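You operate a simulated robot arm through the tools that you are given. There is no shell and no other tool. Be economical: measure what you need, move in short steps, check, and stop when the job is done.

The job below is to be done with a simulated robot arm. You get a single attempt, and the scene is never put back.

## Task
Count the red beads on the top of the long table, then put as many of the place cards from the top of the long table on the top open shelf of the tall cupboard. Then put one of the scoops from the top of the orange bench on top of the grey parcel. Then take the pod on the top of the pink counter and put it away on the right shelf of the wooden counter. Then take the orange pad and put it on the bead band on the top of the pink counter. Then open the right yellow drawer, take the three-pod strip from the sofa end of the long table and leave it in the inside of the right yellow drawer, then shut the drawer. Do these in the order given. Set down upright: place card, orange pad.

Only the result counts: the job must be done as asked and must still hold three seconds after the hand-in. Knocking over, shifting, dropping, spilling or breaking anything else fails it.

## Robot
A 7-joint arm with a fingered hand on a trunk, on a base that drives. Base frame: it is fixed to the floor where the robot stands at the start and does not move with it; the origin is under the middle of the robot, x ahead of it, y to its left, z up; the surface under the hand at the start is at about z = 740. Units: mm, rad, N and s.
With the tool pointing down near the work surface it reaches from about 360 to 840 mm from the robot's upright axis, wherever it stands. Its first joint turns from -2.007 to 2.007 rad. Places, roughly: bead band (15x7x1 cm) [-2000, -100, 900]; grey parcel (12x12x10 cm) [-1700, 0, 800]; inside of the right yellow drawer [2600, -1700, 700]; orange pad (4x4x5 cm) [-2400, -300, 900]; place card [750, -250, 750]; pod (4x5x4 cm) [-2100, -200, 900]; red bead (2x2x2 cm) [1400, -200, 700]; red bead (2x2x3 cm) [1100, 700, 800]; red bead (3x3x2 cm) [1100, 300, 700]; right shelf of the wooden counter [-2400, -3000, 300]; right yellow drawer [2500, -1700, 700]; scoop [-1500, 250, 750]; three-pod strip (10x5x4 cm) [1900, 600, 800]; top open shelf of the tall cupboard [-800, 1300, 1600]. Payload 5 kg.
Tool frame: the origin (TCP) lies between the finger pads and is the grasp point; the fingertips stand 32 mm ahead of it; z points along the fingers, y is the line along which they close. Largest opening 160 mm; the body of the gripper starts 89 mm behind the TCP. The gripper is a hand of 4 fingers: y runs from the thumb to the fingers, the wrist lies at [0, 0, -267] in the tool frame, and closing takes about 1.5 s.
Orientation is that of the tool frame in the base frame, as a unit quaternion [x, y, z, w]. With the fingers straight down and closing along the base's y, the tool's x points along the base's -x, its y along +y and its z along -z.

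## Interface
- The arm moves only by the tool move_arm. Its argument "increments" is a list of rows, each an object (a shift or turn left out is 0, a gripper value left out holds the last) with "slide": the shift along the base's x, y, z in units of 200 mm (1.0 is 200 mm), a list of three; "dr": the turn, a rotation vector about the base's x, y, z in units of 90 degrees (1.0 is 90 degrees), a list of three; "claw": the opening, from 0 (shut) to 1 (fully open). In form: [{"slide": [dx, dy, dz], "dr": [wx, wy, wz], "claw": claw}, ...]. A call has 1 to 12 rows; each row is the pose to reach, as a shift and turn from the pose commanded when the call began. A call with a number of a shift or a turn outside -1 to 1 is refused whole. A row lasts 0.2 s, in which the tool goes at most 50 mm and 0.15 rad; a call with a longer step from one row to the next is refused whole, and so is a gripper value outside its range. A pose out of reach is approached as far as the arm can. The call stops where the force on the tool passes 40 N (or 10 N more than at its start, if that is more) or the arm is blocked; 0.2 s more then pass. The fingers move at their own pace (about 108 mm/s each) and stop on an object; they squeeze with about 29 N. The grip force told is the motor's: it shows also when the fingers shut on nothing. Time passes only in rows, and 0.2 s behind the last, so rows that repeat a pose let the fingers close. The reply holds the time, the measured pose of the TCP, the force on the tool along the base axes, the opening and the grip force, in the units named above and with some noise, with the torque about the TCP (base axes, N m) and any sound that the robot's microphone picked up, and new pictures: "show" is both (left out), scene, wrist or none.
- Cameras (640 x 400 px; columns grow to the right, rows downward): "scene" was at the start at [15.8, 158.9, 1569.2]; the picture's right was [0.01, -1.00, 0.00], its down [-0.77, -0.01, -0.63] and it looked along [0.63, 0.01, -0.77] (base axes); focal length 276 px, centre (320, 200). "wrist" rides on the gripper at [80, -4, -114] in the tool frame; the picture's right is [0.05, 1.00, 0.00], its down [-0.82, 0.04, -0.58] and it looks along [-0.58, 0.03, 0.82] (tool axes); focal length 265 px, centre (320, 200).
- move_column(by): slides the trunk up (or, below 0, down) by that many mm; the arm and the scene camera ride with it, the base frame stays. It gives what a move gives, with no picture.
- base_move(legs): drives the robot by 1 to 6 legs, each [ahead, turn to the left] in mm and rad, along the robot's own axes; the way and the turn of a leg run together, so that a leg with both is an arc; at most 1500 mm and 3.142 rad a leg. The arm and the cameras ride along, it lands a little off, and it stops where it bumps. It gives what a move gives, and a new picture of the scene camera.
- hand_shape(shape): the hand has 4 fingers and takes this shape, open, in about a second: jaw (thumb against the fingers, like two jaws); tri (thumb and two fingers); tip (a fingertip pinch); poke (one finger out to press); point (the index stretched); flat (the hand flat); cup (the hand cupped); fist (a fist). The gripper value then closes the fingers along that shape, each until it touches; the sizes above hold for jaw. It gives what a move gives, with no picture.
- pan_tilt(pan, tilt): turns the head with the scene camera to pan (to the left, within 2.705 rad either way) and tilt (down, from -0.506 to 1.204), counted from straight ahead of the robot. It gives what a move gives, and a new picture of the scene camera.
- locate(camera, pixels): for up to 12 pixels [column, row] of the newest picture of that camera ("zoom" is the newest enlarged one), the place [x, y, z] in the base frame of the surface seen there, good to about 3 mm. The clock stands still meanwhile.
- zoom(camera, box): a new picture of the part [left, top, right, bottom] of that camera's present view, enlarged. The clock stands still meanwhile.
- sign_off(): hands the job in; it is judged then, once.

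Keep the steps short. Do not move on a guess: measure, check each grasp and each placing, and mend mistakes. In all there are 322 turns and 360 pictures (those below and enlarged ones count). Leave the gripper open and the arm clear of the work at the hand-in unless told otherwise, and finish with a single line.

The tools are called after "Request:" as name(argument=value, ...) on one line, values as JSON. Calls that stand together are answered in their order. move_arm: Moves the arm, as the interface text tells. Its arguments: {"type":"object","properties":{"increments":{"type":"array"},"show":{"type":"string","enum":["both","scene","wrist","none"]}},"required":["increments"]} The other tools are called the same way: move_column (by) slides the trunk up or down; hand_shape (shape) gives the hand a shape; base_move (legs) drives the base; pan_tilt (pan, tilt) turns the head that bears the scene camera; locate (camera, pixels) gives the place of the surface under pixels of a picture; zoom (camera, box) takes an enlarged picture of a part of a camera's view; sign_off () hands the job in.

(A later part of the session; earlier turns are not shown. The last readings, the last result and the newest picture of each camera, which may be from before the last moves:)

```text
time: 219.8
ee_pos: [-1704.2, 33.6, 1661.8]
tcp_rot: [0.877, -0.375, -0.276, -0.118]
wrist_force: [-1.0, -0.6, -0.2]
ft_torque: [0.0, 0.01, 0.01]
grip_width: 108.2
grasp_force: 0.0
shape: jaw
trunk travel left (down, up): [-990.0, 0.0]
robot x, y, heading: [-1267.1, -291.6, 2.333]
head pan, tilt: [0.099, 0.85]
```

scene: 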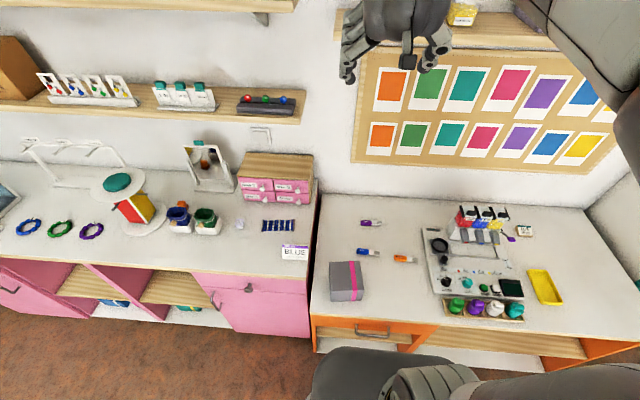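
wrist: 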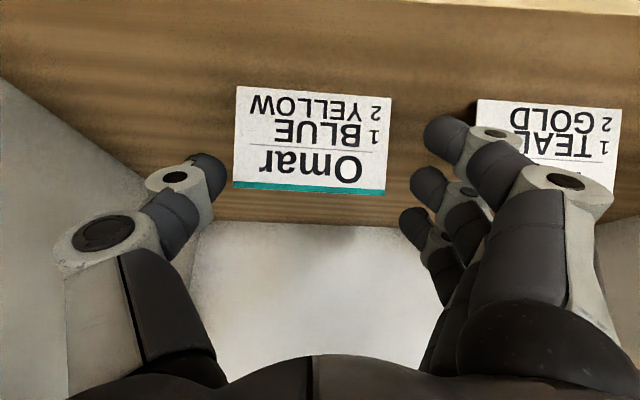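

Request:
zoom(camera="scene", box=[320, 205, 440, 305])

Request:
locate(camera="zoom", pixels=[[200, 180], [230, 180], [250, 188], [225, 170], [265, 190], [60, 225], [170, 225], [60, 300], [175, 300], [0, 345], [120, 345], [215, 182]])

```text
4.00 times, centred on (380, 255) of scene
```

zoom: 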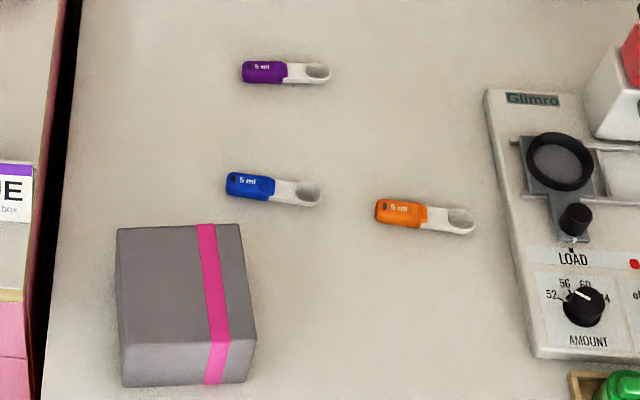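

```text
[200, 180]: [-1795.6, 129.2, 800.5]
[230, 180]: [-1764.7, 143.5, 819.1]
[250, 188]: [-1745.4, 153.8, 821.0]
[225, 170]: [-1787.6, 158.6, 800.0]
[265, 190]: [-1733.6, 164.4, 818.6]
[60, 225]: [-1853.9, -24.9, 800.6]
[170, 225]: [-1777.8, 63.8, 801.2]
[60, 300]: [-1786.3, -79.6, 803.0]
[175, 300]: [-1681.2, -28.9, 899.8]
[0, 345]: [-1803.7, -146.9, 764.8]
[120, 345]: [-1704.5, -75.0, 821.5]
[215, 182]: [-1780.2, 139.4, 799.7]
```

Request:
locate(camera="zoom", pixels=[[122, 234], [238, 230], [250, 336], [126, 340], [185, 285], [310, 193], [290, 192], [244, 198], [244, 175]])

```text
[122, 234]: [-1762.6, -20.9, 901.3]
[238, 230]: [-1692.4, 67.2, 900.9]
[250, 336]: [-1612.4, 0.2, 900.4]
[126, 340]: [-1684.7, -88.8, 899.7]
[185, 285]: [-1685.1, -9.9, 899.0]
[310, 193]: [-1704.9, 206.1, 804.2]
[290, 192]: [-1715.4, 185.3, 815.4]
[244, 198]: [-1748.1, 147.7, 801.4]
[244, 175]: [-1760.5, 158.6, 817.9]
```

Parcel centre ≈(-1688,-11). I lower the trunk, straighten the tool to vertical and turn it so that it closes across the scoop's handle.

Request:
move_column(by=-290)

Request:
move_arm(increments=[{"slide": [-0.04, 0.12, -0.18], "dr": [-0.056, -0.0536, 0]}, {"slide": [-0.08, 0.24, -0.36], "dr": [-0.112, -0.107, 0]}, {"slide": [-0.13, 0.37, -0.54], "dr": [-0.169, -0.161, 0]}, {"slide": [-0.17, 0.5, -0.72], "dr": [-0.225, -0.214, 0]}, {"slide": [-0.215, 0.62, -0.9], "dr": [-0.281, -0.268, 0]}], show="none")

Request:
move_arm(increments=[{"slide": [0, 0, -0.08], "dr": [0, 0, -0.088]}, {"slide": [0, 0, -0.16], "dr": [0, 0, -0.176]}, {"slide": [0, 0, -0.24], "dr": [0, 0, -0.264]}, {"slide": [0, 0, -0.32], "dr": [0, 0, -0.352]}, {"slide": [0, 0, -0.4], "dr": [0, 0, -0.44]}, {"slide": [0, 0, -0.48], "dr": [0, 0, -0.528]}, {"slide": [0, 0, -0.56], "dr": [0, 0, -0.616]}, {"slide": [0, 0, -0.64], "dr": [0, 0, -0.704]}, {"slide": [0, 0, -0.72], "dr": [0, 0, -0.792]}, {"slide": [0, 0, -0.8], "dr": [0, 0, -0.88]}, {"slide": [0, 0, -0.88], "dr": [0, 0, -0.963]}], show="both")

```text
time: 222.7
ee_pos: [-1703.7, 33.8, 1372.5]
tcp_rot: [0.877, -0.374, -0.276, -0.118]
wrist_force: [0.9, -0.6, -0.2]
ft_torque: [0.01, 0.0, 0.0]
grip_width: 108.4
grasp_force: 0.0
shape: jaw
trunk travel left (down, up): [-700.0, 290.0]
robot x, y, heading: [-1262.5, -285.9, 2.335]
head pan, tilt: [0.099, 0.85]
```

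```text
time: 223.9
ee_pos: [-1747.2, 158.3, 1189.9]
tcp_rot: [0.919, -0.394, 0.0, 0.001]
wrist_force: [0.0, -0.5, 0.6]
ft_torque: [-0.05, -0.02, 0.01]
grip_width: 108.5
grasp_force: 0.0
shape: jaw
trunk travel left (down, up): [-700.0, 290.0]
robot x, y, heading: [-1263.1, -288.1, 2.333]
head pan, tilt: [0.099, 0.85]
```

```text
time: 226.3
ee_pos: [-1748.9, 155.3, 1014.3]
tcp_rot: [-0.398, 0.917, 0.001, 0.0]
wrist_force: [-0.2, -0.7, 1.4]
ft_torque: [0.04, -0.01, 0.02]
grip_width: 108.1
grasp_force: 0.1
shape: jaw
trunk travel left (down, up): [-700.0, 290.0]
robot x, y, heading: [-1260.7, -286.9, 2.336]
head pan, tilt: [0.099, 0.85]
```

scene: 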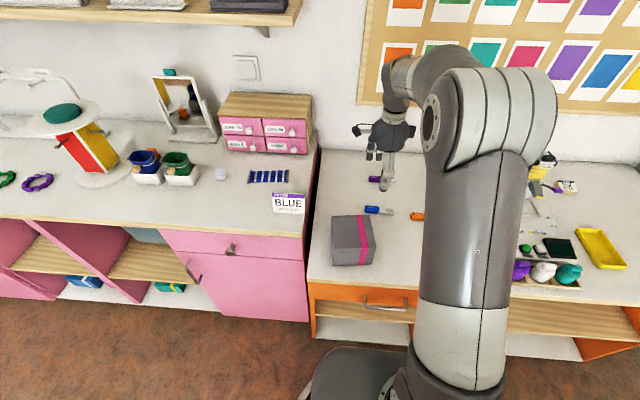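
wrist: 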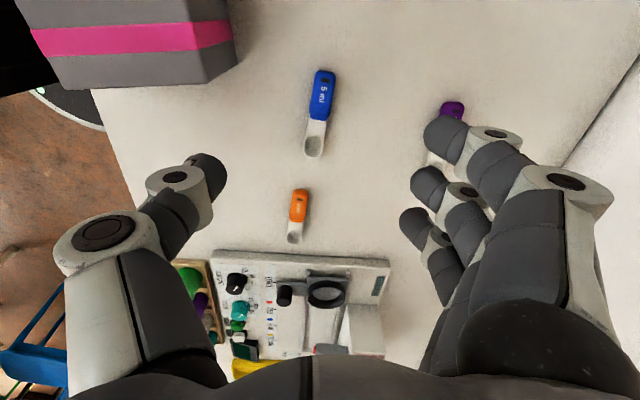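

Request:
locate(camera="wrist", pixels=[[325, 78], [320, 95], [318, 115], [314, 148], [316, 130], [310, 95], [331, 95]])

```text
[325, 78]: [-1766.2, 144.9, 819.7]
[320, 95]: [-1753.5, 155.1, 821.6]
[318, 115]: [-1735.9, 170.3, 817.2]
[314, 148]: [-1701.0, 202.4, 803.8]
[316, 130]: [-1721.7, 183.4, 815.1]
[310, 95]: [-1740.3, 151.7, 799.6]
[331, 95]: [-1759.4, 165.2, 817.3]
```

Request:
move_arm(increments=[{"slide": [-0.01, 0.01, -0.2], "dr": [0, 0, -0.03], "claw": 0.42}, {"slide": [-0.015, 0.01, -0.4], "dr": [0, 0, -0.061]}, {"slide": [-0.015, 0.01, -0.6], "dr": [0, 0, -0.061]}, {"slide": [-0.015, 0.01, -0.75], "dr": [0, 0, -0.061]}, {"slide": [-0.015, 0.01, -0.8], "dr": [0, 0, -0.061]}], show="wrist")

```text
time: 227.5
ee_pos: [-1749.0, 158.9, 855.8]
tcp_rot: [-0.356, 0.935, 0.002, 0.0]
wrist_force: [0.3, 0.3, -0.5]
ft_torque: [-0.01, -0.03, -0.01]
grip_width: 67.8
grasp_force: 0.1
shape: jaw
trunk travel left (down, up): [-700.0, 290.0]
robot x, y, heading: [-1262.8, -287.1, 2.335]
head pan, tilt: [0.099, 0.85]
```

wrist: 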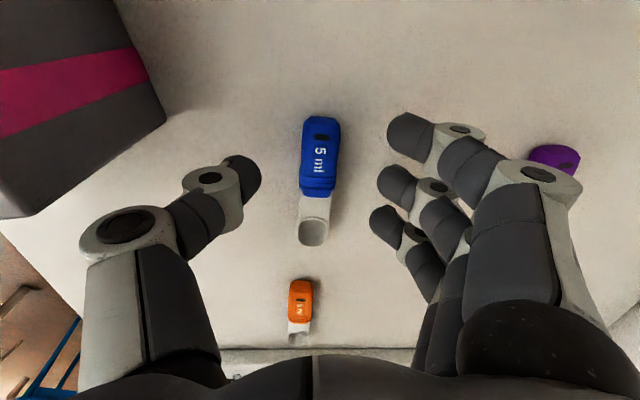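

Request:
move_arm(increments=[{"slide": [-0.03, -0.025, -0.05]}, {"slide": [-0.03, -0.025, -0.1]}, {"slide": [-0.03, -0.025, -0.1], "claw": 0.05}, {"slide": [-0.03, -0.025, -0.1]}, {"slide": [-0.03, -0.025, -0.1]}, {"slide": [-0.03, -0.025, -0.1]}], show="wrist")

```text
time: 228.9
ee_pos: [-1755.0, 153.9, 836.6]
tcp_rot: [-0.355, 0.935, 0.0, -0.001]
wrist_force: [0.5, -0.4, -0.2]
ft_torque: [0.01, 0.02, -0.03]
grip_width: 8.7
grasp_force: 29.2
shape: jaw
trunk travel left (down, up): [-700.0, 290.0]
robot x, y, heading: [-1266.1, -289.7, 2.337]
head pan, tilt: [0.099, 0.85]
```

wrist: 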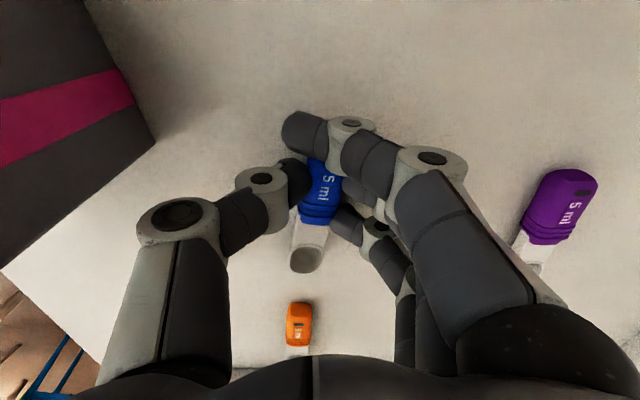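

Request:
move_arm(increments=[{"slide": [0, 0, 0.05]}, {"slide": [0, 0, 0.15]}, {"slide": [0, 0, 0.25]}, {"slide": [0, 0, 0.25]}], show="wrist")

Request:
zoom(camera="scene", box=[320, 120, 440, 220])

```text
time: 229.9
ee_pos: [-1755.8, 154.8, 886.8]
tcp_rot: [-0.355, 0.935, 0.001, 0.0]
wrist_force: [1.0, 0.1, -0.9]
ft_torque: [0.03, 0.02, -0.02]
grip_width: 8.3
grasp_force: 29.4
shape: jaw
trunk travel left (down, up): [-700.0, 290.0]
robot x, y, heading: [-1265.7, -293.1, 2.335]
head pan, tilt: [0.099, 0.85]
```

wrist: 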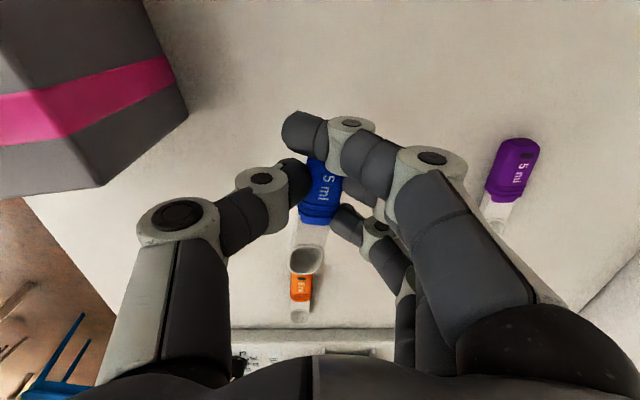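

```text
4.00 times, centred on (380, 170) of scene
```

zoom: 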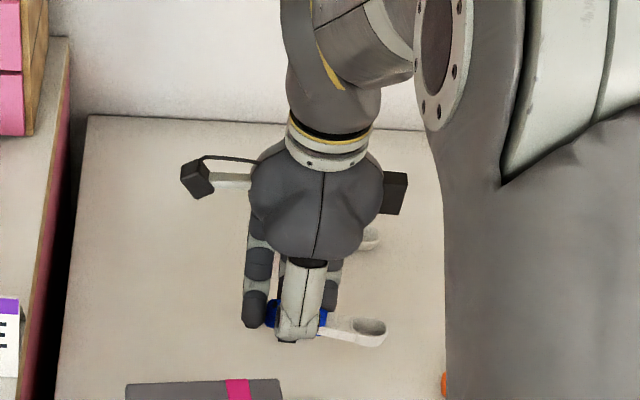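

Held. Raise to ~985, move above the parcel.

Request:
move_arm(increments=[{"slide": [0, 0, 0.2]}, {"slide": [0, 0, 0.45]}, {"slide": [0.06, -0.18, 0.5]}, {"slide": [0.12, -0.36, 0.5]}, {"slide": [0.18, -0.54, 0.5]}, {"slide": [0.24, -0.72, 0.5]}, {"slide": [0.285, -0.88, 0.5]}], show="both")

```text
time: 231.5
ee_pos: [-1697.7, -23.0, 985.3]
tcp_rot: [-0.355, 0.935, 0.002, -0.001]
wrist_force: [0.5, 0.2, -0.1]
ft_torque: [0.01, 0.03, -0.02]
grip_width: 8.4
grasp_force: 29.1
shape: jaw
trunk travel left (down, up): [-700.0, 290.0]
robot x, y, heading: [-1262.0, -288.0, 2.33]
head pan, tilt: [0.099, 0.85]
```

scene: 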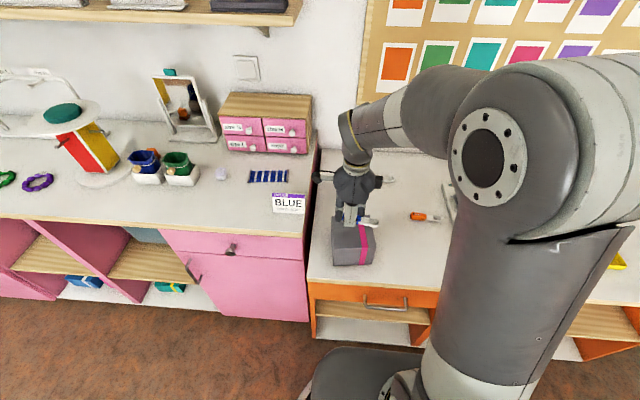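
wrist: 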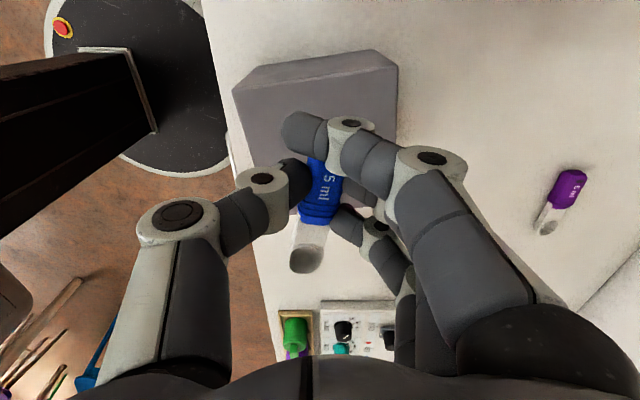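

Request:
move_arm(increments=[{"slide": [0, 0, -0.1]}, {"slide": [0, 0, -0.2]}], show="wrist")

Request:
zoom(camera="scene", box=[300, 180, 420, 280])

```text
time: 232.1
ee_pos: [-1698.3, -21.2, 945.7]
tcp_rot: [-0.356, 0.935, 0.001, 0.0]
wrist_force: [0.0, 0.6, 0.5]
ft_torque: [-0.01, -0.04, 0.0]
grip_width: 8.6
grasp_force: 28.9
shape: jaw
trunk travel left (down, up): [-700.0, 290.0]
robot x, y, heading: [-1263.1, -291.9, 2.332]
head pan, tilt: [0.099, 0.85]
```

wrist: 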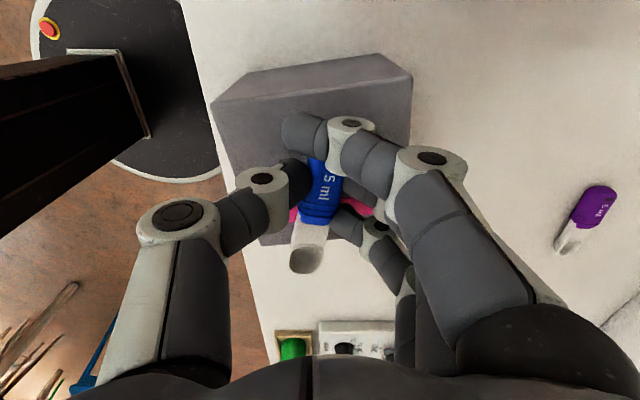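

```text
4.00 times, centred on (360, 230) of scene
```

zoom: 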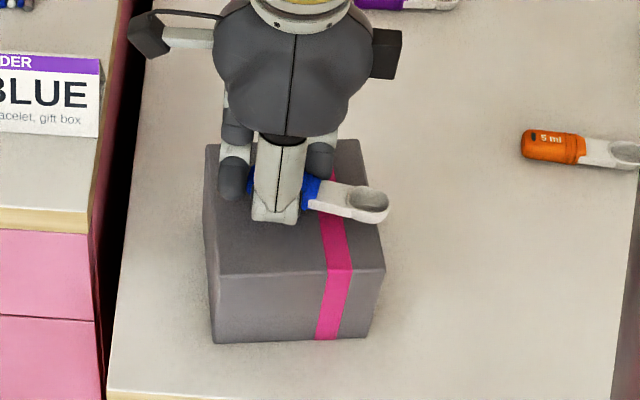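

Request:
move_arm(increments=[{"slide": [-0.06, -0.09, 0]}, {"slide": [-0.075, -0.115, 0]}, {"slide": [-0.075, -0.115, -0.02]}, {"slide": [-0.075, -0.115, -0.035]}], show="none")

Request:
zoom(camera="scene", box=[300, 180, 420, 280])

```text
time: 233.1
ee_pos: [-1713.8, -46.2, 937.7]
tcp_rot: [-0.355, 0.935, 0.001, 0.0]
wrist_force: [0.0, 0.2, -0.5]
ft_torque: [-0.02, 0.01, 0.0]
grip_width: 8.5
grasp_force: 29.0
shape: jaw
trunk travel left (down, up): [-700.0, 290.0]
robot x, y, heading: [-1265.2, -290.7, 2.338]
head pan, tilt: [0.099, 0.85]
```

```text
4.00 times, centred on (360, 230) of scene
```

zoom: 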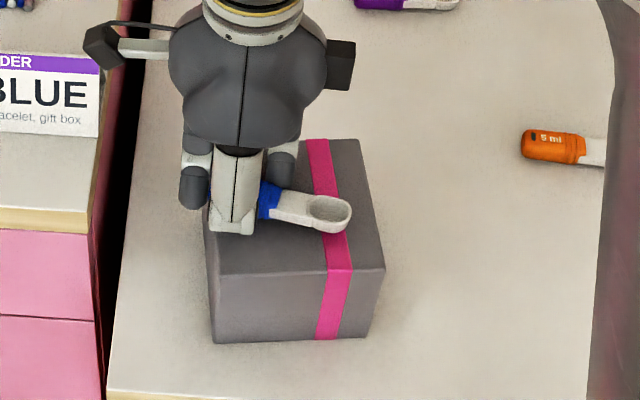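

Request:
move_arm(increments=[{"slide": [0.04, 0.035, 0]}, {"slide": [0.04, 0.035, -0.01]}, {"slide": [0.04, 0.035, -0.02]}], show="none")

Request:
zoom(camera="scene", box=[310, 195, 400, 270])

```text
time: 233.9
ee_pos: [-1705.7, -38.4, 935.7]
tcp_rot: [-0.354, 0.935, 0.001, 0.0]
wrist_force: [0.7, -0.7, 4.5]
ft_torque: [0.01, 0.01, -0.01]
grip_width: 8.6
grasp_force: 28.9
shape: jaw
trunk travel left (down, up): [-700.0, 290.0]
robot x, y, heading: [-1261.8, -285.1, 2.331]
head pan, tilt: [0.099, 0.85]
```

```text
5.33 times, centred on (355, 232) of scene
```

zoom: 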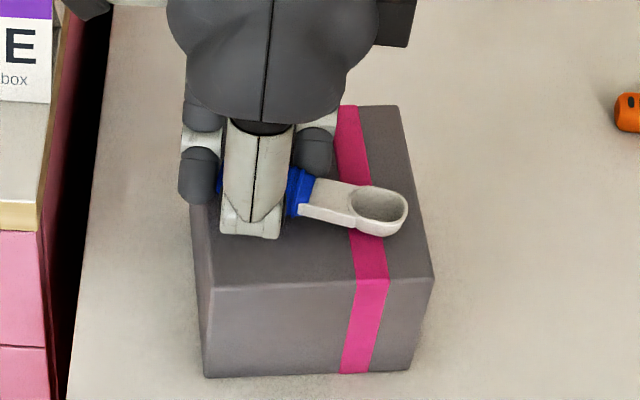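

Contact (4.5 N). Release gently.

Request:
move_arm(increments=[{"slide": [0, 0, -0.003], "claw": 0.12}, {"slide": [0, 0, -0.003], "claw": 0.2}, {"slide": [0, 0, 0], "claw": 0.28}, {"slide": [0, 0, 0], "claw": 0.32}, {"slide": [0, 0, 0.02], "claw": 0.32}, {"slide": [0, 0, 0.06]}], show="wrist")

Request:
zoom(camera="scene", box=[310, 195, 400, 270])

```text
time: 235.3
ee_pos: [-1704.2, -37.0, 947.6]
tcp_rot: [-0.355, 0.935, 0.001, 0.001]
wrist_force: [-0.4, -0.4, 0.4]
ft_torque: [-0.01, 0.02, -0.02]
grip_width: 50.7
grasp_force: 0.0
shape: jaw
trunk travel left (down, up): [-700.0, 290.0]
robot x, y, heading: [-1266.7, -286.6, 2.338]
head pan, tilt: [0.099, 0.85]
```

wrist: 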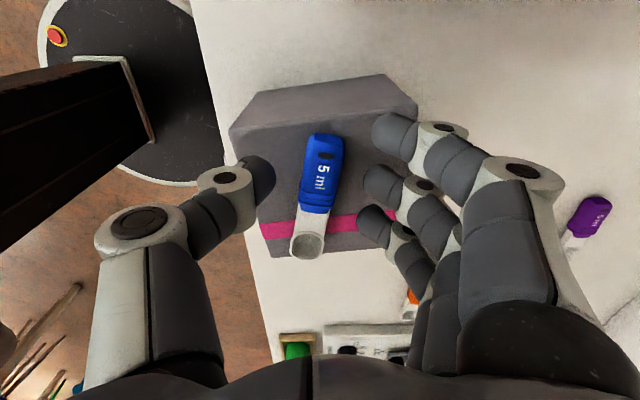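

```text
5.33 times, centred on (355, 232) of scene
```

zoom: 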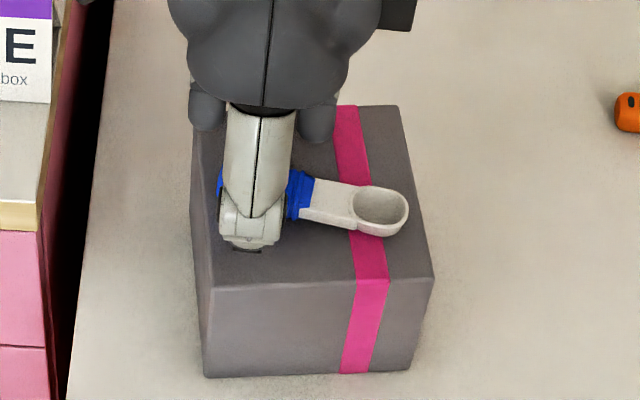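

Scoop rests on the parcel. Raise the hand and examine the pink counter.

Request:
move_arm(increments=[{"slide": [0, 0, 0.2]}, {"slide": [0, 0, 0.4]}, {"slide": [0, 0, 0.6]}, {"slide": [0, 0, 0.8]}, {"slide": [0, 0, 1.0]}], show="none")

Request:
pan_tilt(pan=0.5, tilt=0.75)

Request:
zoom(camera="scene", box=[200, 100, 520, 300])

```text
time: 236.5
ee_pos: [-1705.1, -37.9, 1145.9]
tcp_rot: [-0.355, 0.935, 0.001, 0.0]
wrist_force: [-0.7, 0.5, 0.3]
ft_torque: [0.01, 0.0, -0.03]
grip_width: 50.7
grasp_force: 0.0
shape: jaw
trunk travel left (down, up): [-700.0, 290.0]
robot x, y, heading: [-1264.4, -289.1, 2.336]
head pan, tilt: [0.099, 0.85]
```

```text
time: 237.3
ee_pos: [-1704.9, -37.3, 1145.9]
tcp_rot: [-0.355, 0.935, 0.001, -0.001]
wrist_force: [-0.6, -0.5, -1.2]
ft_torque: [-0.03, 0.01, 0.01]
grip_width: 50.9
grasp_force: 0.1
shape: jaw
trunk travel left (down, up): [-700.0, 290.0]
robot x, y, heading: [-1267.2, -288.6, 2.333]
head pan, tilt: [0.499, 0.75]
```

scene: 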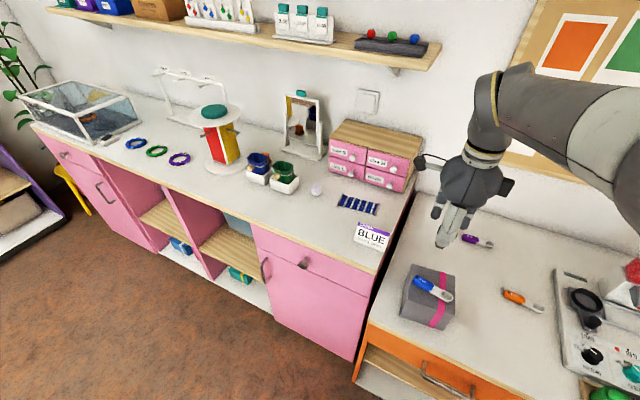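

```text
2.00 times, centred on (360, 200) of scene
```

zoom: 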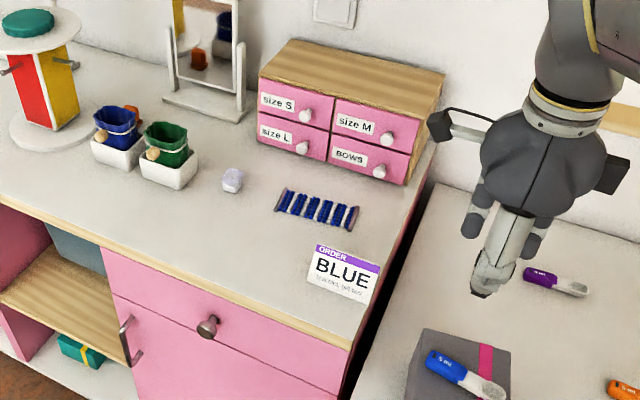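

Request:
locate(camera="zoom", pixels=[[232, 172], [232, 188], [224, 180], [242, 180], [133, 110], [136, 116], [318, 208], [280, 192], [355, 225], [330, 330], [60, 235], [345, 340]])

Request:
zoom(camera="scene", box=[235, 140, 335, 205])

```text
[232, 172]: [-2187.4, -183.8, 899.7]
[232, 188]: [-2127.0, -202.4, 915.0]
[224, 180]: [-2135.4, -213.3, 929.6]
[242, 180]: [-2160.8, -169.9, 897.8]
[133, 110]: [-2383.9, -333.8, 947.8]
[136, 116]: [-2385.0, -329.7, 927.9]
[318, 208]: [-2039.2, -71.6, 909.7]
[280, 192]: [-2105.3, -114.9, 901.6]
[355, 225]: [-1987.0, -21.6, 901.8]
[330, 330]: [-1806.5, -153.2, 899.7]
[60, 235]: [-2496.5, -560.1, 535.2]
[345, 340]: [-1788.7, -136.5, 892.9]
```

```text
6.15 times, centred on (285, 172) of scene
```

zoom: 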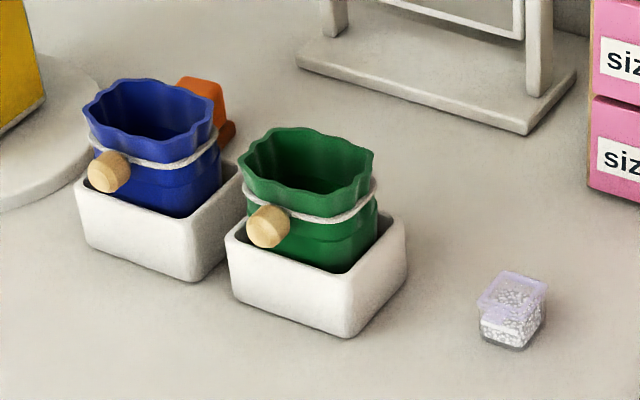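

Request:
locate(camera="scene", pixels=[[370, 266], [250, 218], [150, 176], [40, 124], [300, 250], [375, 215], [350, 205], [378, 208], [345, 196]])

Request:
zoom(camera="scene", box=[295, 170, 395, 235])

Request:
locate(camera="zoom", pixels=[[110, 88], [165, 92], [120, 105], [165, 110], [130, 120], [275, 150], [510, 215], [255, 180], [480, 245], [380, 200]])

```text
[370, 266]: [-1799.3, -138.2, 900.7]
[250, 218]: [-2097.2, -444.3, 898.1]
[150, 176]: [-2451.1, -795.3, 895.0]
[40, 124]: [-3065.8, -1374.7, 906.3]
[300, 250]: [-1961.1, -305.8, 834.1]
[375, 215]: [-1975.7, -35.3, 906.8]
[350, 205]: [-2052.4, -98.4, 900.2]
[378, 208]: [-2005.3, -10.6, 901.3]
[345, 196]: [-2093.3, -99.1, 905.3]
```

```text
6.15 times, centred on (345, 202) of scene
```

zoom: 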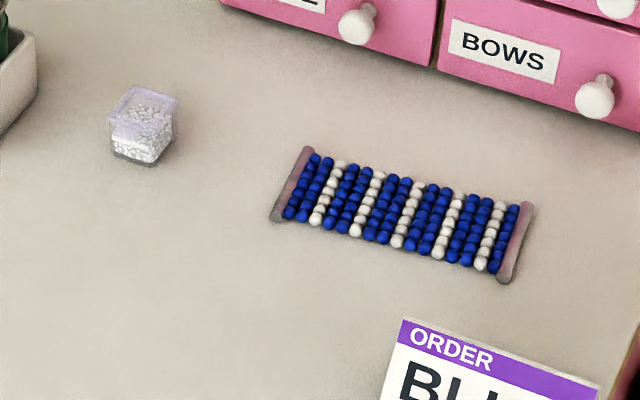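

```text
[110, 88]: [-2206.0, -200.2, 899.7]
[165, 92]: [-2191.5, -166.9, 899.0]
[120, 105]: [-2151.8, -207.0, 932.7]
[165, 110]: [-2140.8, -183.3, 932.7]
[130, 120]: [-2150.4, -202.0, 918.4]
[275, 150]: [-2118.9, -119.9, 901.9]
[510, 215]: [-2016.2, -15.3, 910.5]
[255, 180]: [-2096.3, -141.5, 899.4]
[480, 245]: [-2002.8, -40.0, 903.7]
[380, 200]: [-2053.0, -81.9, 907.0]
```

Counter top z=900; pod centre ≈(-2150,-195). Before choosing the grasp I look at the wooden counter's right shelf.

Request:
pan_tilt(pan=1.98, tilt=0.45)

Request:
zoom(camera="scene", box=[180, 90, 440, 252])

```text
time: 238.9
ee_pos: [-1704.5, -38.0, 1145.6]
tcp_rot: [-0.355, 0.935, 0.001, 0.0]
wrist_force: [1.1, -0.9, -0.3]
ft_torque: [0.01, 0.01, 0.0]
grip_width: 50.8
grasp_force: 0.0
shape: jaw
trunk travel left (down, up): [-700.0, 290.0]
robot x, y, heading: [-1262.5, -288.3, 2.34]
head pan, tilt: [1.979, 0.45]
```

scene: 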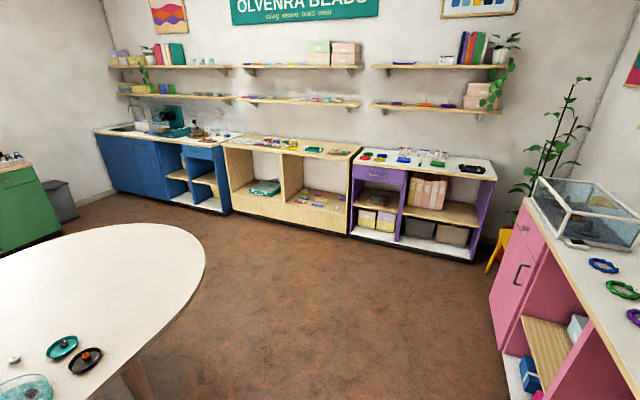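

```text
2.46 times, centred on (310, 171) of scene
```

zoom: 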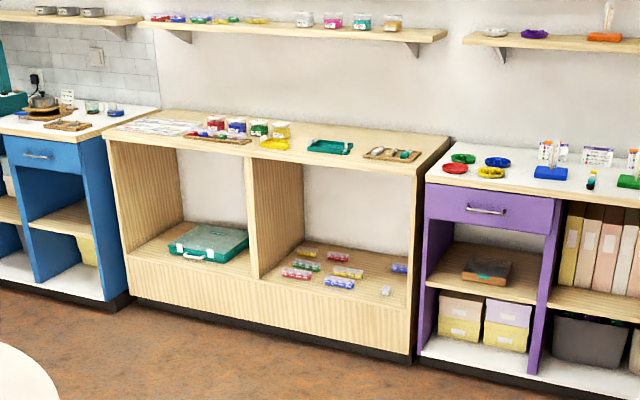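

Request:
locate(camera="zoom", pixels=[[265, 280], [408, 307], [300, 273], [340, 283], [387, 290], [265, 150], [410, 172], [330, 160], [320, 225], [350, 300], [380, 270], [385, 310]])

```text
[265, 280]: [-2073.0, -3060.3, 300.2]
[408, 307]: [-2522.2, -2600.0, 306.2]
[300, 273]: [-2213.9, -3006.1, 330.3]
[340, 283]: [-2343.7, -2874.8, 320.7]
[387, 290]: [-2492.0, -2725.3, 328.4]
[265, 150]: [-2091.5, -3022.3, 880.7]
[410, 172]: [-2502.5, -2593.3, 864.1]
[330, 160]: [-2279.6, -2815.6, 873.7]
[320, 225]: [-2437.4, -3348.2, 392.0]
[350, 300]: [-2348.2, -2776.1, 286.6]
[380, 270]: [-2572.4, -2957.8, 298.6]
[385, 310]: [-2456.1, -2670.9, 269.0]
```

Right shelf: z≈300, front edge from (-2073,-3060) to (-2522,-2600), open ~550 mm high; free spot between a strip and a single pod. I go in front of the pod now.

Request:
base_move(legs=[[0, 1.37], [427, 0], [0, -1.366]])

Request:
move_arm(increments=[{"dr": [0, 0, 0.093]}, {"dr": [0, 0, 0.186]}, {"dr": [0, 0, 0.279]}, {"dr": [0, 0, 0.372]}, {"dr": [0, 0, 0.465]}, {"dr": [0, 0, 0.558]}, {"dr": [0, 0, 0.651]}, {"dr": [0, 0, 0.744]}, {"dr": [0, 0, 0.837]}, {"dr": [0, 0, 0.93]}, {"dr": [0, 0, 0.98]}], show="none")

Request:
pan_tilt(pan=0.1, tilt=0.85)

```text
time: 248.2
ee_pos: [-2068.7, -269.2, 1147.4]
tcp_rot: [-0.362, 0.932, 0.0, -0.001]
wrist_force: [-0.5, 0.3, -0.3]
ft_torque: [0.0, 0.02, -0.04]
grip_width: 50.8
grasp_force: 0.1
shape: jaw
trunk travel left (down, up): [-700.0, 290.0]
robot x, y, heading: [-1627.3, -510.1, 2.35]
head pan, tilt: [1.979, 0.45]
```

scene: 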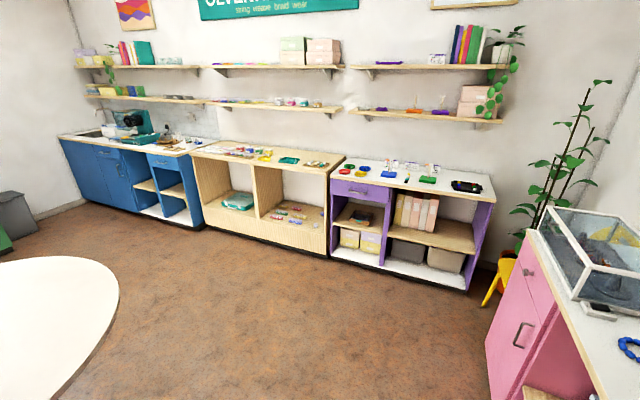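

```text
time: 250.6
ee_pos: [-2069.0, -270.0, 1146.8]
tcp_rot: [0.91, -0.415, 0.0, 0.001]
wrist_force: [-0.1, -0.2, -0.5]
ft_torque: [0.03, 0.03, 0.03]
grip_width: 50.8
grasp_force: 0.1
shape: jaw
trunk travel left (down, up): [-700.0, 290.0]
robot x, y, heading: [-1623.4, -513.0, 2.347]
head pan, tilt: [1.979, 0.45]
```

```text
time: 252.5
ee_pos: [-2070.1, -270.2, 1145.8]
tcp_rot: [0.909, -0.417, 0.0, 0.0]
wrist_force: [0.7, 0.2, 0.2]
ft_torque: [-0.01, 0.05, 0.01]
grip_width: 51.1
grasp_force: 0.0
shape: jaw
trunk travel left (down, up): [-700.0, 290.0]
robot x, y, heading: [-1623.3, -508.1, 2.348]
head pan, tilt: [0.099, 0.85]
```

scene: 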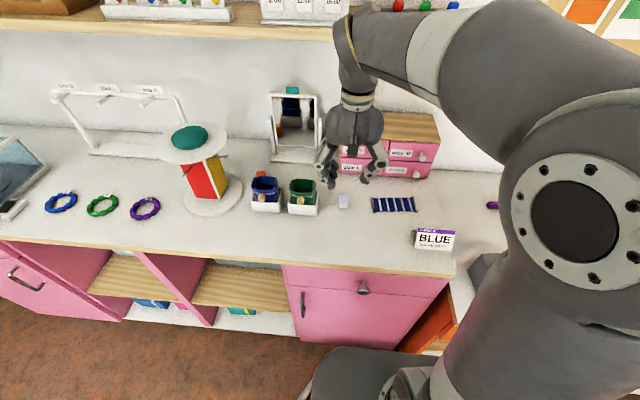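

Request:
zoom(camera="scene", box=[320, 180, 370, 212])

Request:
locate(camera="zoom", pixels=[[235, 180], [355, 185], [240, 270], [350, 275], [295, 230], [295, 330], [240, 340], [350, 340]])

```text
12.50 times, centred on (345, 196) of scene
```

zoom: 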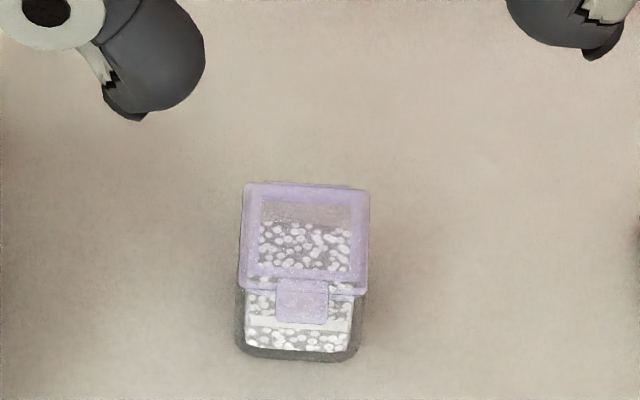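

```text
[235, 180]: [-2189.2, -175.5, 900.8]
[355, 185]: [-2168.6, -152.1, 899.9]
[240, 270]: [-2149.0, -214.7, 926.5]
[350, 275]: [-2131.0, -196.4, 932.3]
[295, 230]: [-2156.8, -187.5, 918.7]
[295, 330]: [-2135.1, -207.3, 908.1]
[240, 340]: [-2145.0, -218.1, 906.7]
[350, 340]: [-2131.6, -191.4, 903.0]
```

Request:
move_arm(increments=[{"slide": [-0.1, 0.1, -0.1], "dr": [0, 0, 0.024]}, {"slide": [-0.2, 0.2, -0.2], "dr": [0, 0, 0.048]}, {"slide": [-0.3, 0.3, -0.3], "dr": [0, 0, 0.048]}, {"slide": [-0.415, 0.4, -0.4], "dr": [0, 0, 0.048]}], show="none")

Request:
move_arm(increments=[{"slide": [0, 0, -0.05], "dr": [0.06, 0.06, 0]}, {"slide": [0, 0, -0.1], "dr": [0.12, 0.12, 0]}, {"slide": [0, 0, -0.2], "dr": [0.18, 0.18, 0]}, {"slide": [0, 0, -0.3], "dr": [0.1965, 0.1965, 0]}], show="wrist")

```text
time: 253.5
ee_pos: [-2152.6, -189.2, 1064.8]
tcp_rot: [0.924, -0.383, 0.001, 0.001]
wrist_force: [-0.6, 0.0, -0.2]
ft_torque: [0.03, -0.07, -0.02]
grip_width: 50.8
grasp_force: 0.0
shape: jaw
trunk travel left (down, up): [-700.0, 290.0]
robot x, y, heading: [-1625.9, -513.0, 2.349]
head pan, tilt: [0.099, 0.85]
```

```text
time: 254.5
ee_pos: [-2151.5, -189.4, 1005.7]
tcp_rot: [0.902, -0.374, -0.201, -0.082]
wrist_force: [0.0, -0.2, -0.1]
ft_torque: [-0.01, -0.03, -0.01]
grip_width: 50.9
grasp_force: 0.1
shape: jaw
trunk travel left (down, up): [-700.0, 290.0]
robot x, y, heading: [-1625.1, -515.0, 2.343]
head pan, tilt: [0.099, 0.85]
```

wrist: 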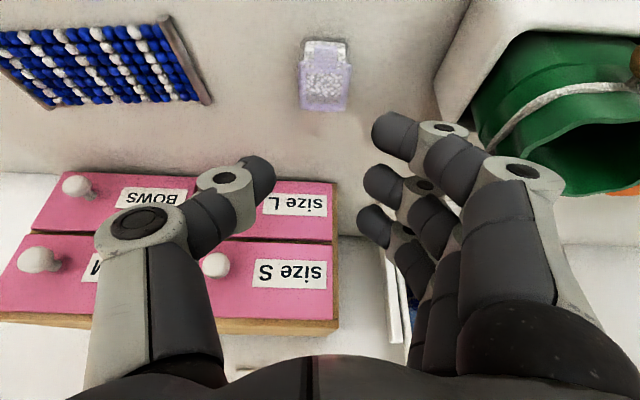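

Request:
locate(camera="wrist", pixels=[[440, 85], [455, 60], [470, 30], [500, 60], [480, 90], [520, 40], [325, 60], [350, 70], [302, 70], [325, 100]])

```text
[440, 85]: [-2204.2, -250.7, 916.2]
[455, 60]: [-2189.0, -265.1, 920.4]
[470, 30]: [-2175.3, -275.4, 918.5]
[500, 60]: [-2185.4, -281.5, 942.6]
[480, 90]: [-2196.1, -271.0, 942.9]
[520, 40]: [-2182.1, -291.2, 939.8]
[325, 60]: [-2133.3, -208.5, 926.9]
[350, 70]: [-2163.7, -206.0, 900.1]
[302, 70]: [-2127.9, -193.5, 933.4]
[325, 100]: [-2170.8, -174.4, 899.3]
```

Request:
move_arm(increments=[{"slide": [0.02, -0.02, -0.12], "claw": 0.37}, {"slide": [0.02, -0.02, -0.24]}, {"slide": [0.02, -0.02, -0.31]}], show="wrist")

Request:
zoom(camera="scene", box=[290, 140, 400, 220])

```text
time: 255.3
ee_pos: [-2148.6, -193.4, 945.5]
tcp_rot: [0.901, -0.374, -0.202, -0.082]
wrist_force: [-1.3, 0.0, 8.3]
ft_torque: [-0.35, 0.14, -0.02]
grip_width: 58.8
grasp_force: 0.1
shape: jaw
trunk travel left (down, up): [-700.0, 290.0]
robot x, y, heading: [-1624.8, -514.0, 2.348]
head pan, tilt: [0.099, 0.85]
```

wrist: 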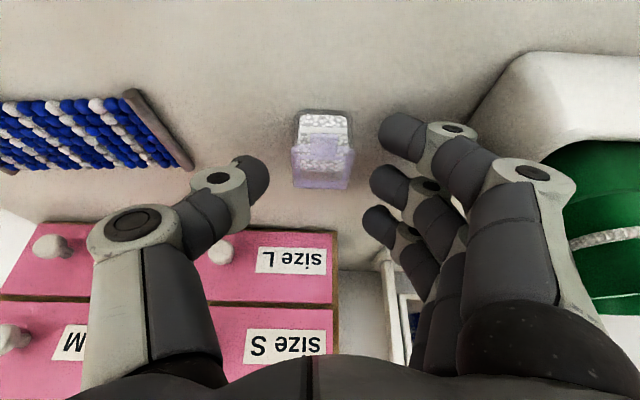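

```text
5.00 times, centred on (345, 180) of scene
```

zoom: 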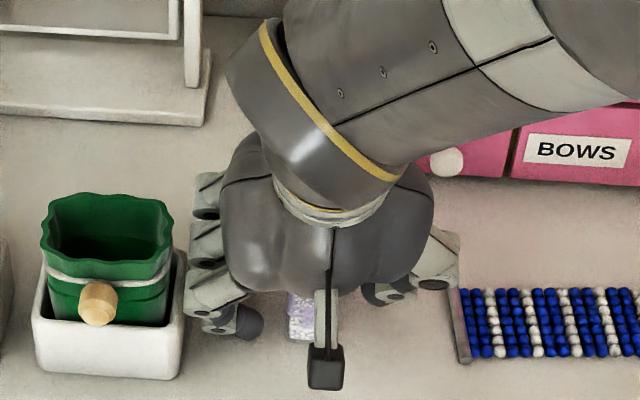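

Request:
move_arm(increments=[{"slide": [0, 0, 0.01]}, {"slide": [0, 0, 0.012], "claw": 0.12}, {"slide": [0, 0, 0.012]}, {"slide": [0, 0, 0.012]}, {"slide": [0, 0, 0.012]}], show="wrist")

Request:
move_arm(increments=[{"slide": [0, 0, 0.05]}, {"slide": [0, 0, 0.15]}, {"slide": [0, 0, 0.25]}], show="wrist")

```text
time: 256.5
ee_pos: [-2148.2, -193.9, 946.7]
tcp_rot: [0.902, -0.373, -0.202, -0.083]
wrist_force: [-0.6, 0.8, 0.9]
ft_torque: [0.01, 0.04, -0.02]
grip_width: 18.5
grasp_force: 29.3
shape: jaw
trunk travel left (down, up): [-700.0, 290.0]
robot x, y, heading: [-1621.1, -514.5, 2.352]
head pan, tilt: [0.099, 0.85]
```

wrist: 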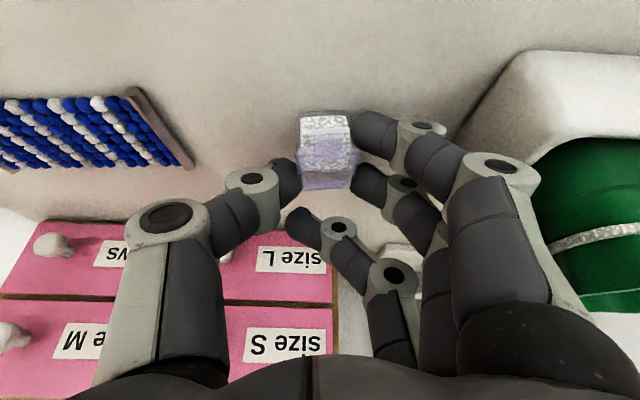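

```text
time: 257.3
ee_pos: [-2148.4, -194.1, 996.1]
tcp_rot: [0.902, -0.373, -0.201, -0.082]
wrist_force: [-0.2, 0.5, -0.3]
ft_torque: [0.0, 0.0, -0.01]
grip_width: 18.5
grasp_force: 28.7
shape: jaw
trunk travel left (down, up): [-700.0, 290.0]
robot x, y, heading: [-1627.1, -513.4, 2.352]
head pan, tilt: [0.099, 0.85]
```

wrist: 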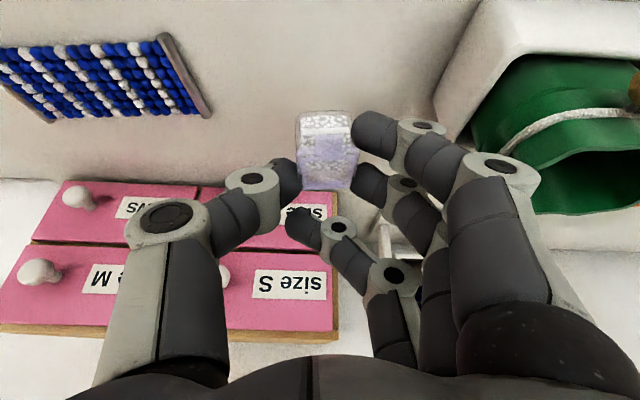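

Held. Raise, then check the driving corridor.

Request:
move_arm(increments=[{"slide": [0, 0, 0.24]}, {"slide": [0, 0, 0.48]}, {"slide": [0, 0, 0.72]}, {"slide": [0, 0, 0.9]}], show="none")

Request:
pan_tilt(pan=2.2, tilt=0.7)

Request:
locate(camera="scene", pixels=[[250, 200], [150, 150], [250, 150], [100, 300], [300, 300]])

```text
time: 258.3
ee_pos: [-2146.9, -191.4, 1176.0]
tcp_rot: [0.902, -0.373, -0.2, -0.083]
wrist_force: [-0.1, 0.0, 0.2]
ft_torque: [-0.01, -0.02, 0.0]
grip_width: 18.4
grasp_force: 29.1
shape: jaw
trunk travel left (down, up): [-700.0, 290.0]
robot x, y, heading: [-1626.2, -515.3, 2.354]
head pan, tilt: [0.099, 0.85]
```

```text
time: 260.3
ee_pos: [-2147.9, -192.1, 1175.9]
tcp_rot: [0.902, -0.373, -0.2, -0.082]
wrist_force: [0.5, -0.1, -0.8]
ft_torque: [-0.01, 0.01, 0.02]
grip_width: 18.4
grasp_force: 29.0
shape: jaw
trunk travel left (down, up): [-700.0, 290.0]
robot x, y, heading: [-1624.0, -515.5, 2.347]
head pan, tilt: [2.201, 0.7]
```

scene: 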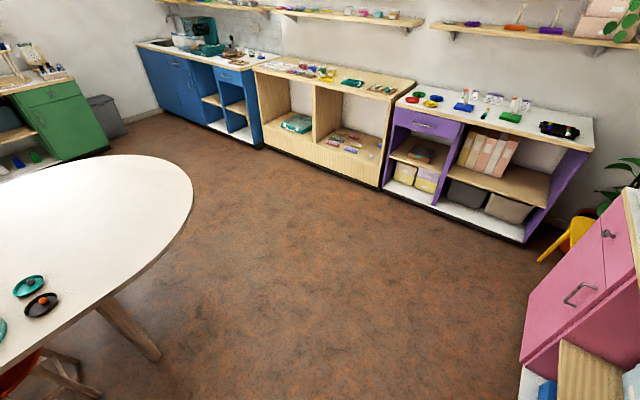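

```text
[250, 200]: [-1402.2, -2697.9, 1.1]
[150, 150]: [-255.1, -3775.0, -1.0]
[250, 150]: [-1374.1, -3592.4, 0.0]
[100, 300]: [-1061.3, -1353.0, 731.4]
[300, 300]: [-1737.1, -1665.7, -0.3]
```

Corridor is clear (table edge at x≈-1060). Drive to the wooden counter.

Request:
base_move(legs=[[0, 2.15], [1000, 0], [665, 0], [0, -0.583]])

Request:
pan_tilt(pan=0.0, tilt=0.8)

Request:
zoom(camera="scene", box=[160, 60, 480, 260])

```text
time: 275.4
ee_pos: [-2285.5, -2657.0, 1176.7]
tcp_rot: [0.901, 0.375, -0.2, 0.084]
wrist_force: [-0.5, -0.2, -0.8]
ft_torque: [-0.01, 0.0, 0.01]
grip_width: 18.2
grasp_force: 29.4
shape: jaw
trunk travel left (down, up): [-700.0, 290.0]
robot x, y, heading: [-1962.1, -2132.9, -2.359]
head pan, tilt: [2.201, 0.7]
```

scene: 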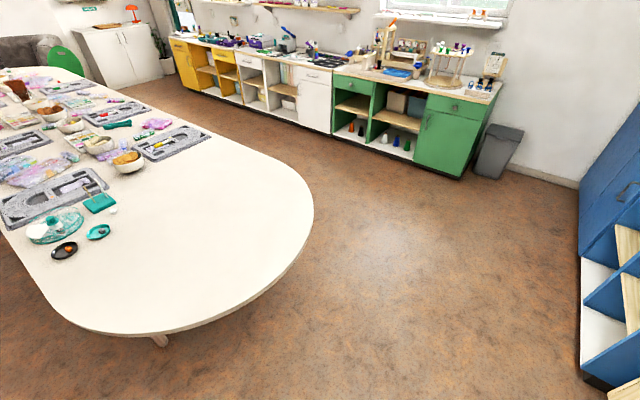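

```text
time: 277.5
ee_pos: [-2285.5, -2656.8, 1176.1]
tcp_rot: [0.901, 0.376, -0.199, 0.085]
wrist_force: [-0.8, 0.8, 0.2]
ft_torque: [-0.01, 0.0, 0.01]
grip_width: 17.9
grasp_force: 29.1
shape: jaw
trunk travel left (down, up): [-700.0, 290.0]
robot x, y, heading: [-1966.5, -2132.2, -2.36]
head pan, tilt: [0.0, 0.799]
```

scene: 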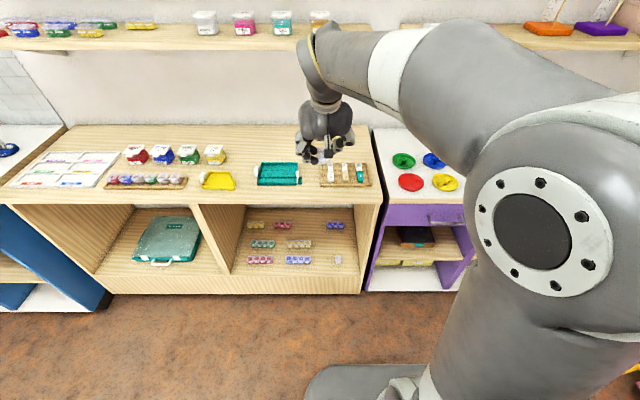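

```text
2.00 times, centred on (320, 160) of scene
```

zoom: 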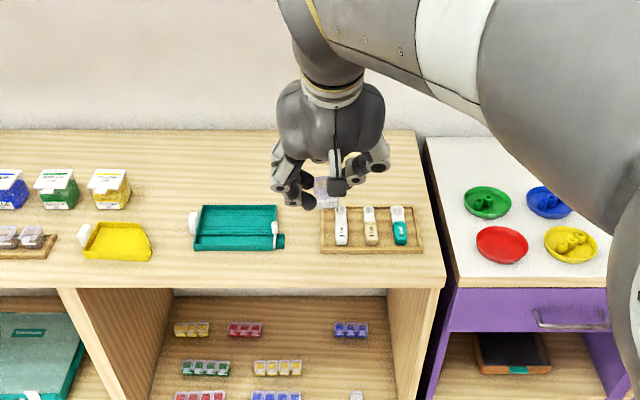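

Request:
zoom(camera="scene", box=[220, 200, 390, 300])

Request:
locate(camera="zoom", pixels=[[60, 270], [500, 270], [445, 220], [300, 222], [260, 225], [340, 222], [390, 230], [400, 262], [430, 90], [200, 325], [80, 20], [560, 20]])

```text
3.76 times, centred on (305, 250) of scene
```

zoom: 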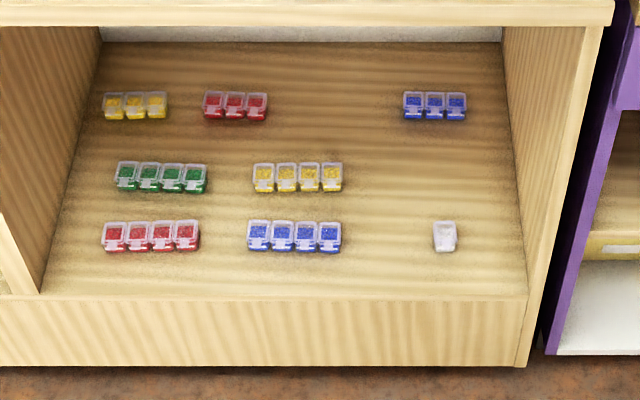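

```text
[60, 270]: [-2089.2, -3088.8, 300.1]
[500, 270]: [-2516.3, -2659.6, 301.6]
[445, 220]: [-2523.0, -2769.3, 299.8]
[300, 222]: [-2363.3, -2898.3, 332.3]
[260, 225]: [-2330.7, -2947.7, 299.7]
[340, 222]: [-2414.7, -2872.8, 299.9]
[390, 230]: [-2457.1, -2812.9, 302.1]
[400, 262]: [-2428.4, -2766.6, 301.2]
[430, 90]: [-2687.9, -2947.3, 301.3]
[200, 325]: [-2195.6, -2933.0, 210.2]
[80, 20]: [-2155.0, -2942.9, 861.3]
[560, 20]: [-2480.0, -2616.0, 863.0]
```

Free spot at ≈(-2455,-2808). Lower the trunk by 560 and then the arm.

Request:
move_column(by=-560)

Request:
move_arm(increments=[{"slide": [0, 0, -0.24]}, {"slide": [0, 0, -0.48]}, {"slide": [0, 0, -0.72]}, {"slide": [0, 0, -0.9]}], show="both")

```text
refused: -560 is not a number from -400 to 400
```

```text
time: 278.5
ee_pos: [-2286.1, -2657.7, 995.5]
tcp_rot: [0.901, 0.376, -0.2, 0.084]
wrist_force: [-0.4, -0.3, -0.7]
ft_torque: [0.01, -0.01, 0.02]
grip_width: 18.1
grasp_force: 28.8
shape: jaw
trunk travel left (down, up): [-700.0, 290.0]
robot x, y, heading: [-1970.6, -2132.0, -2.357]
head pan, tilt: [0.0, 0.799]
```

scene: 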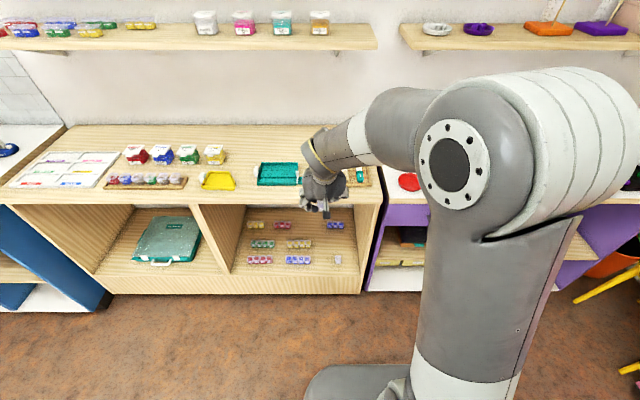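
wrist: 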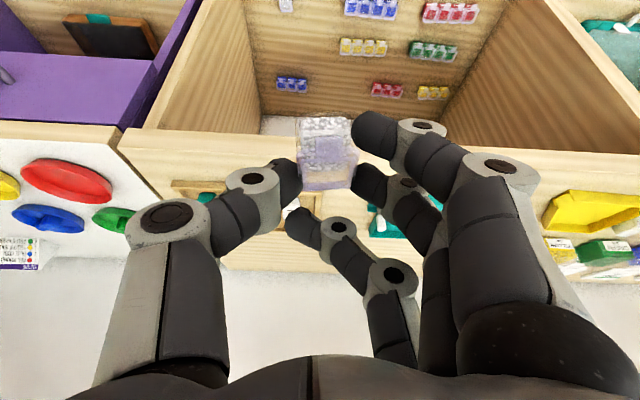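

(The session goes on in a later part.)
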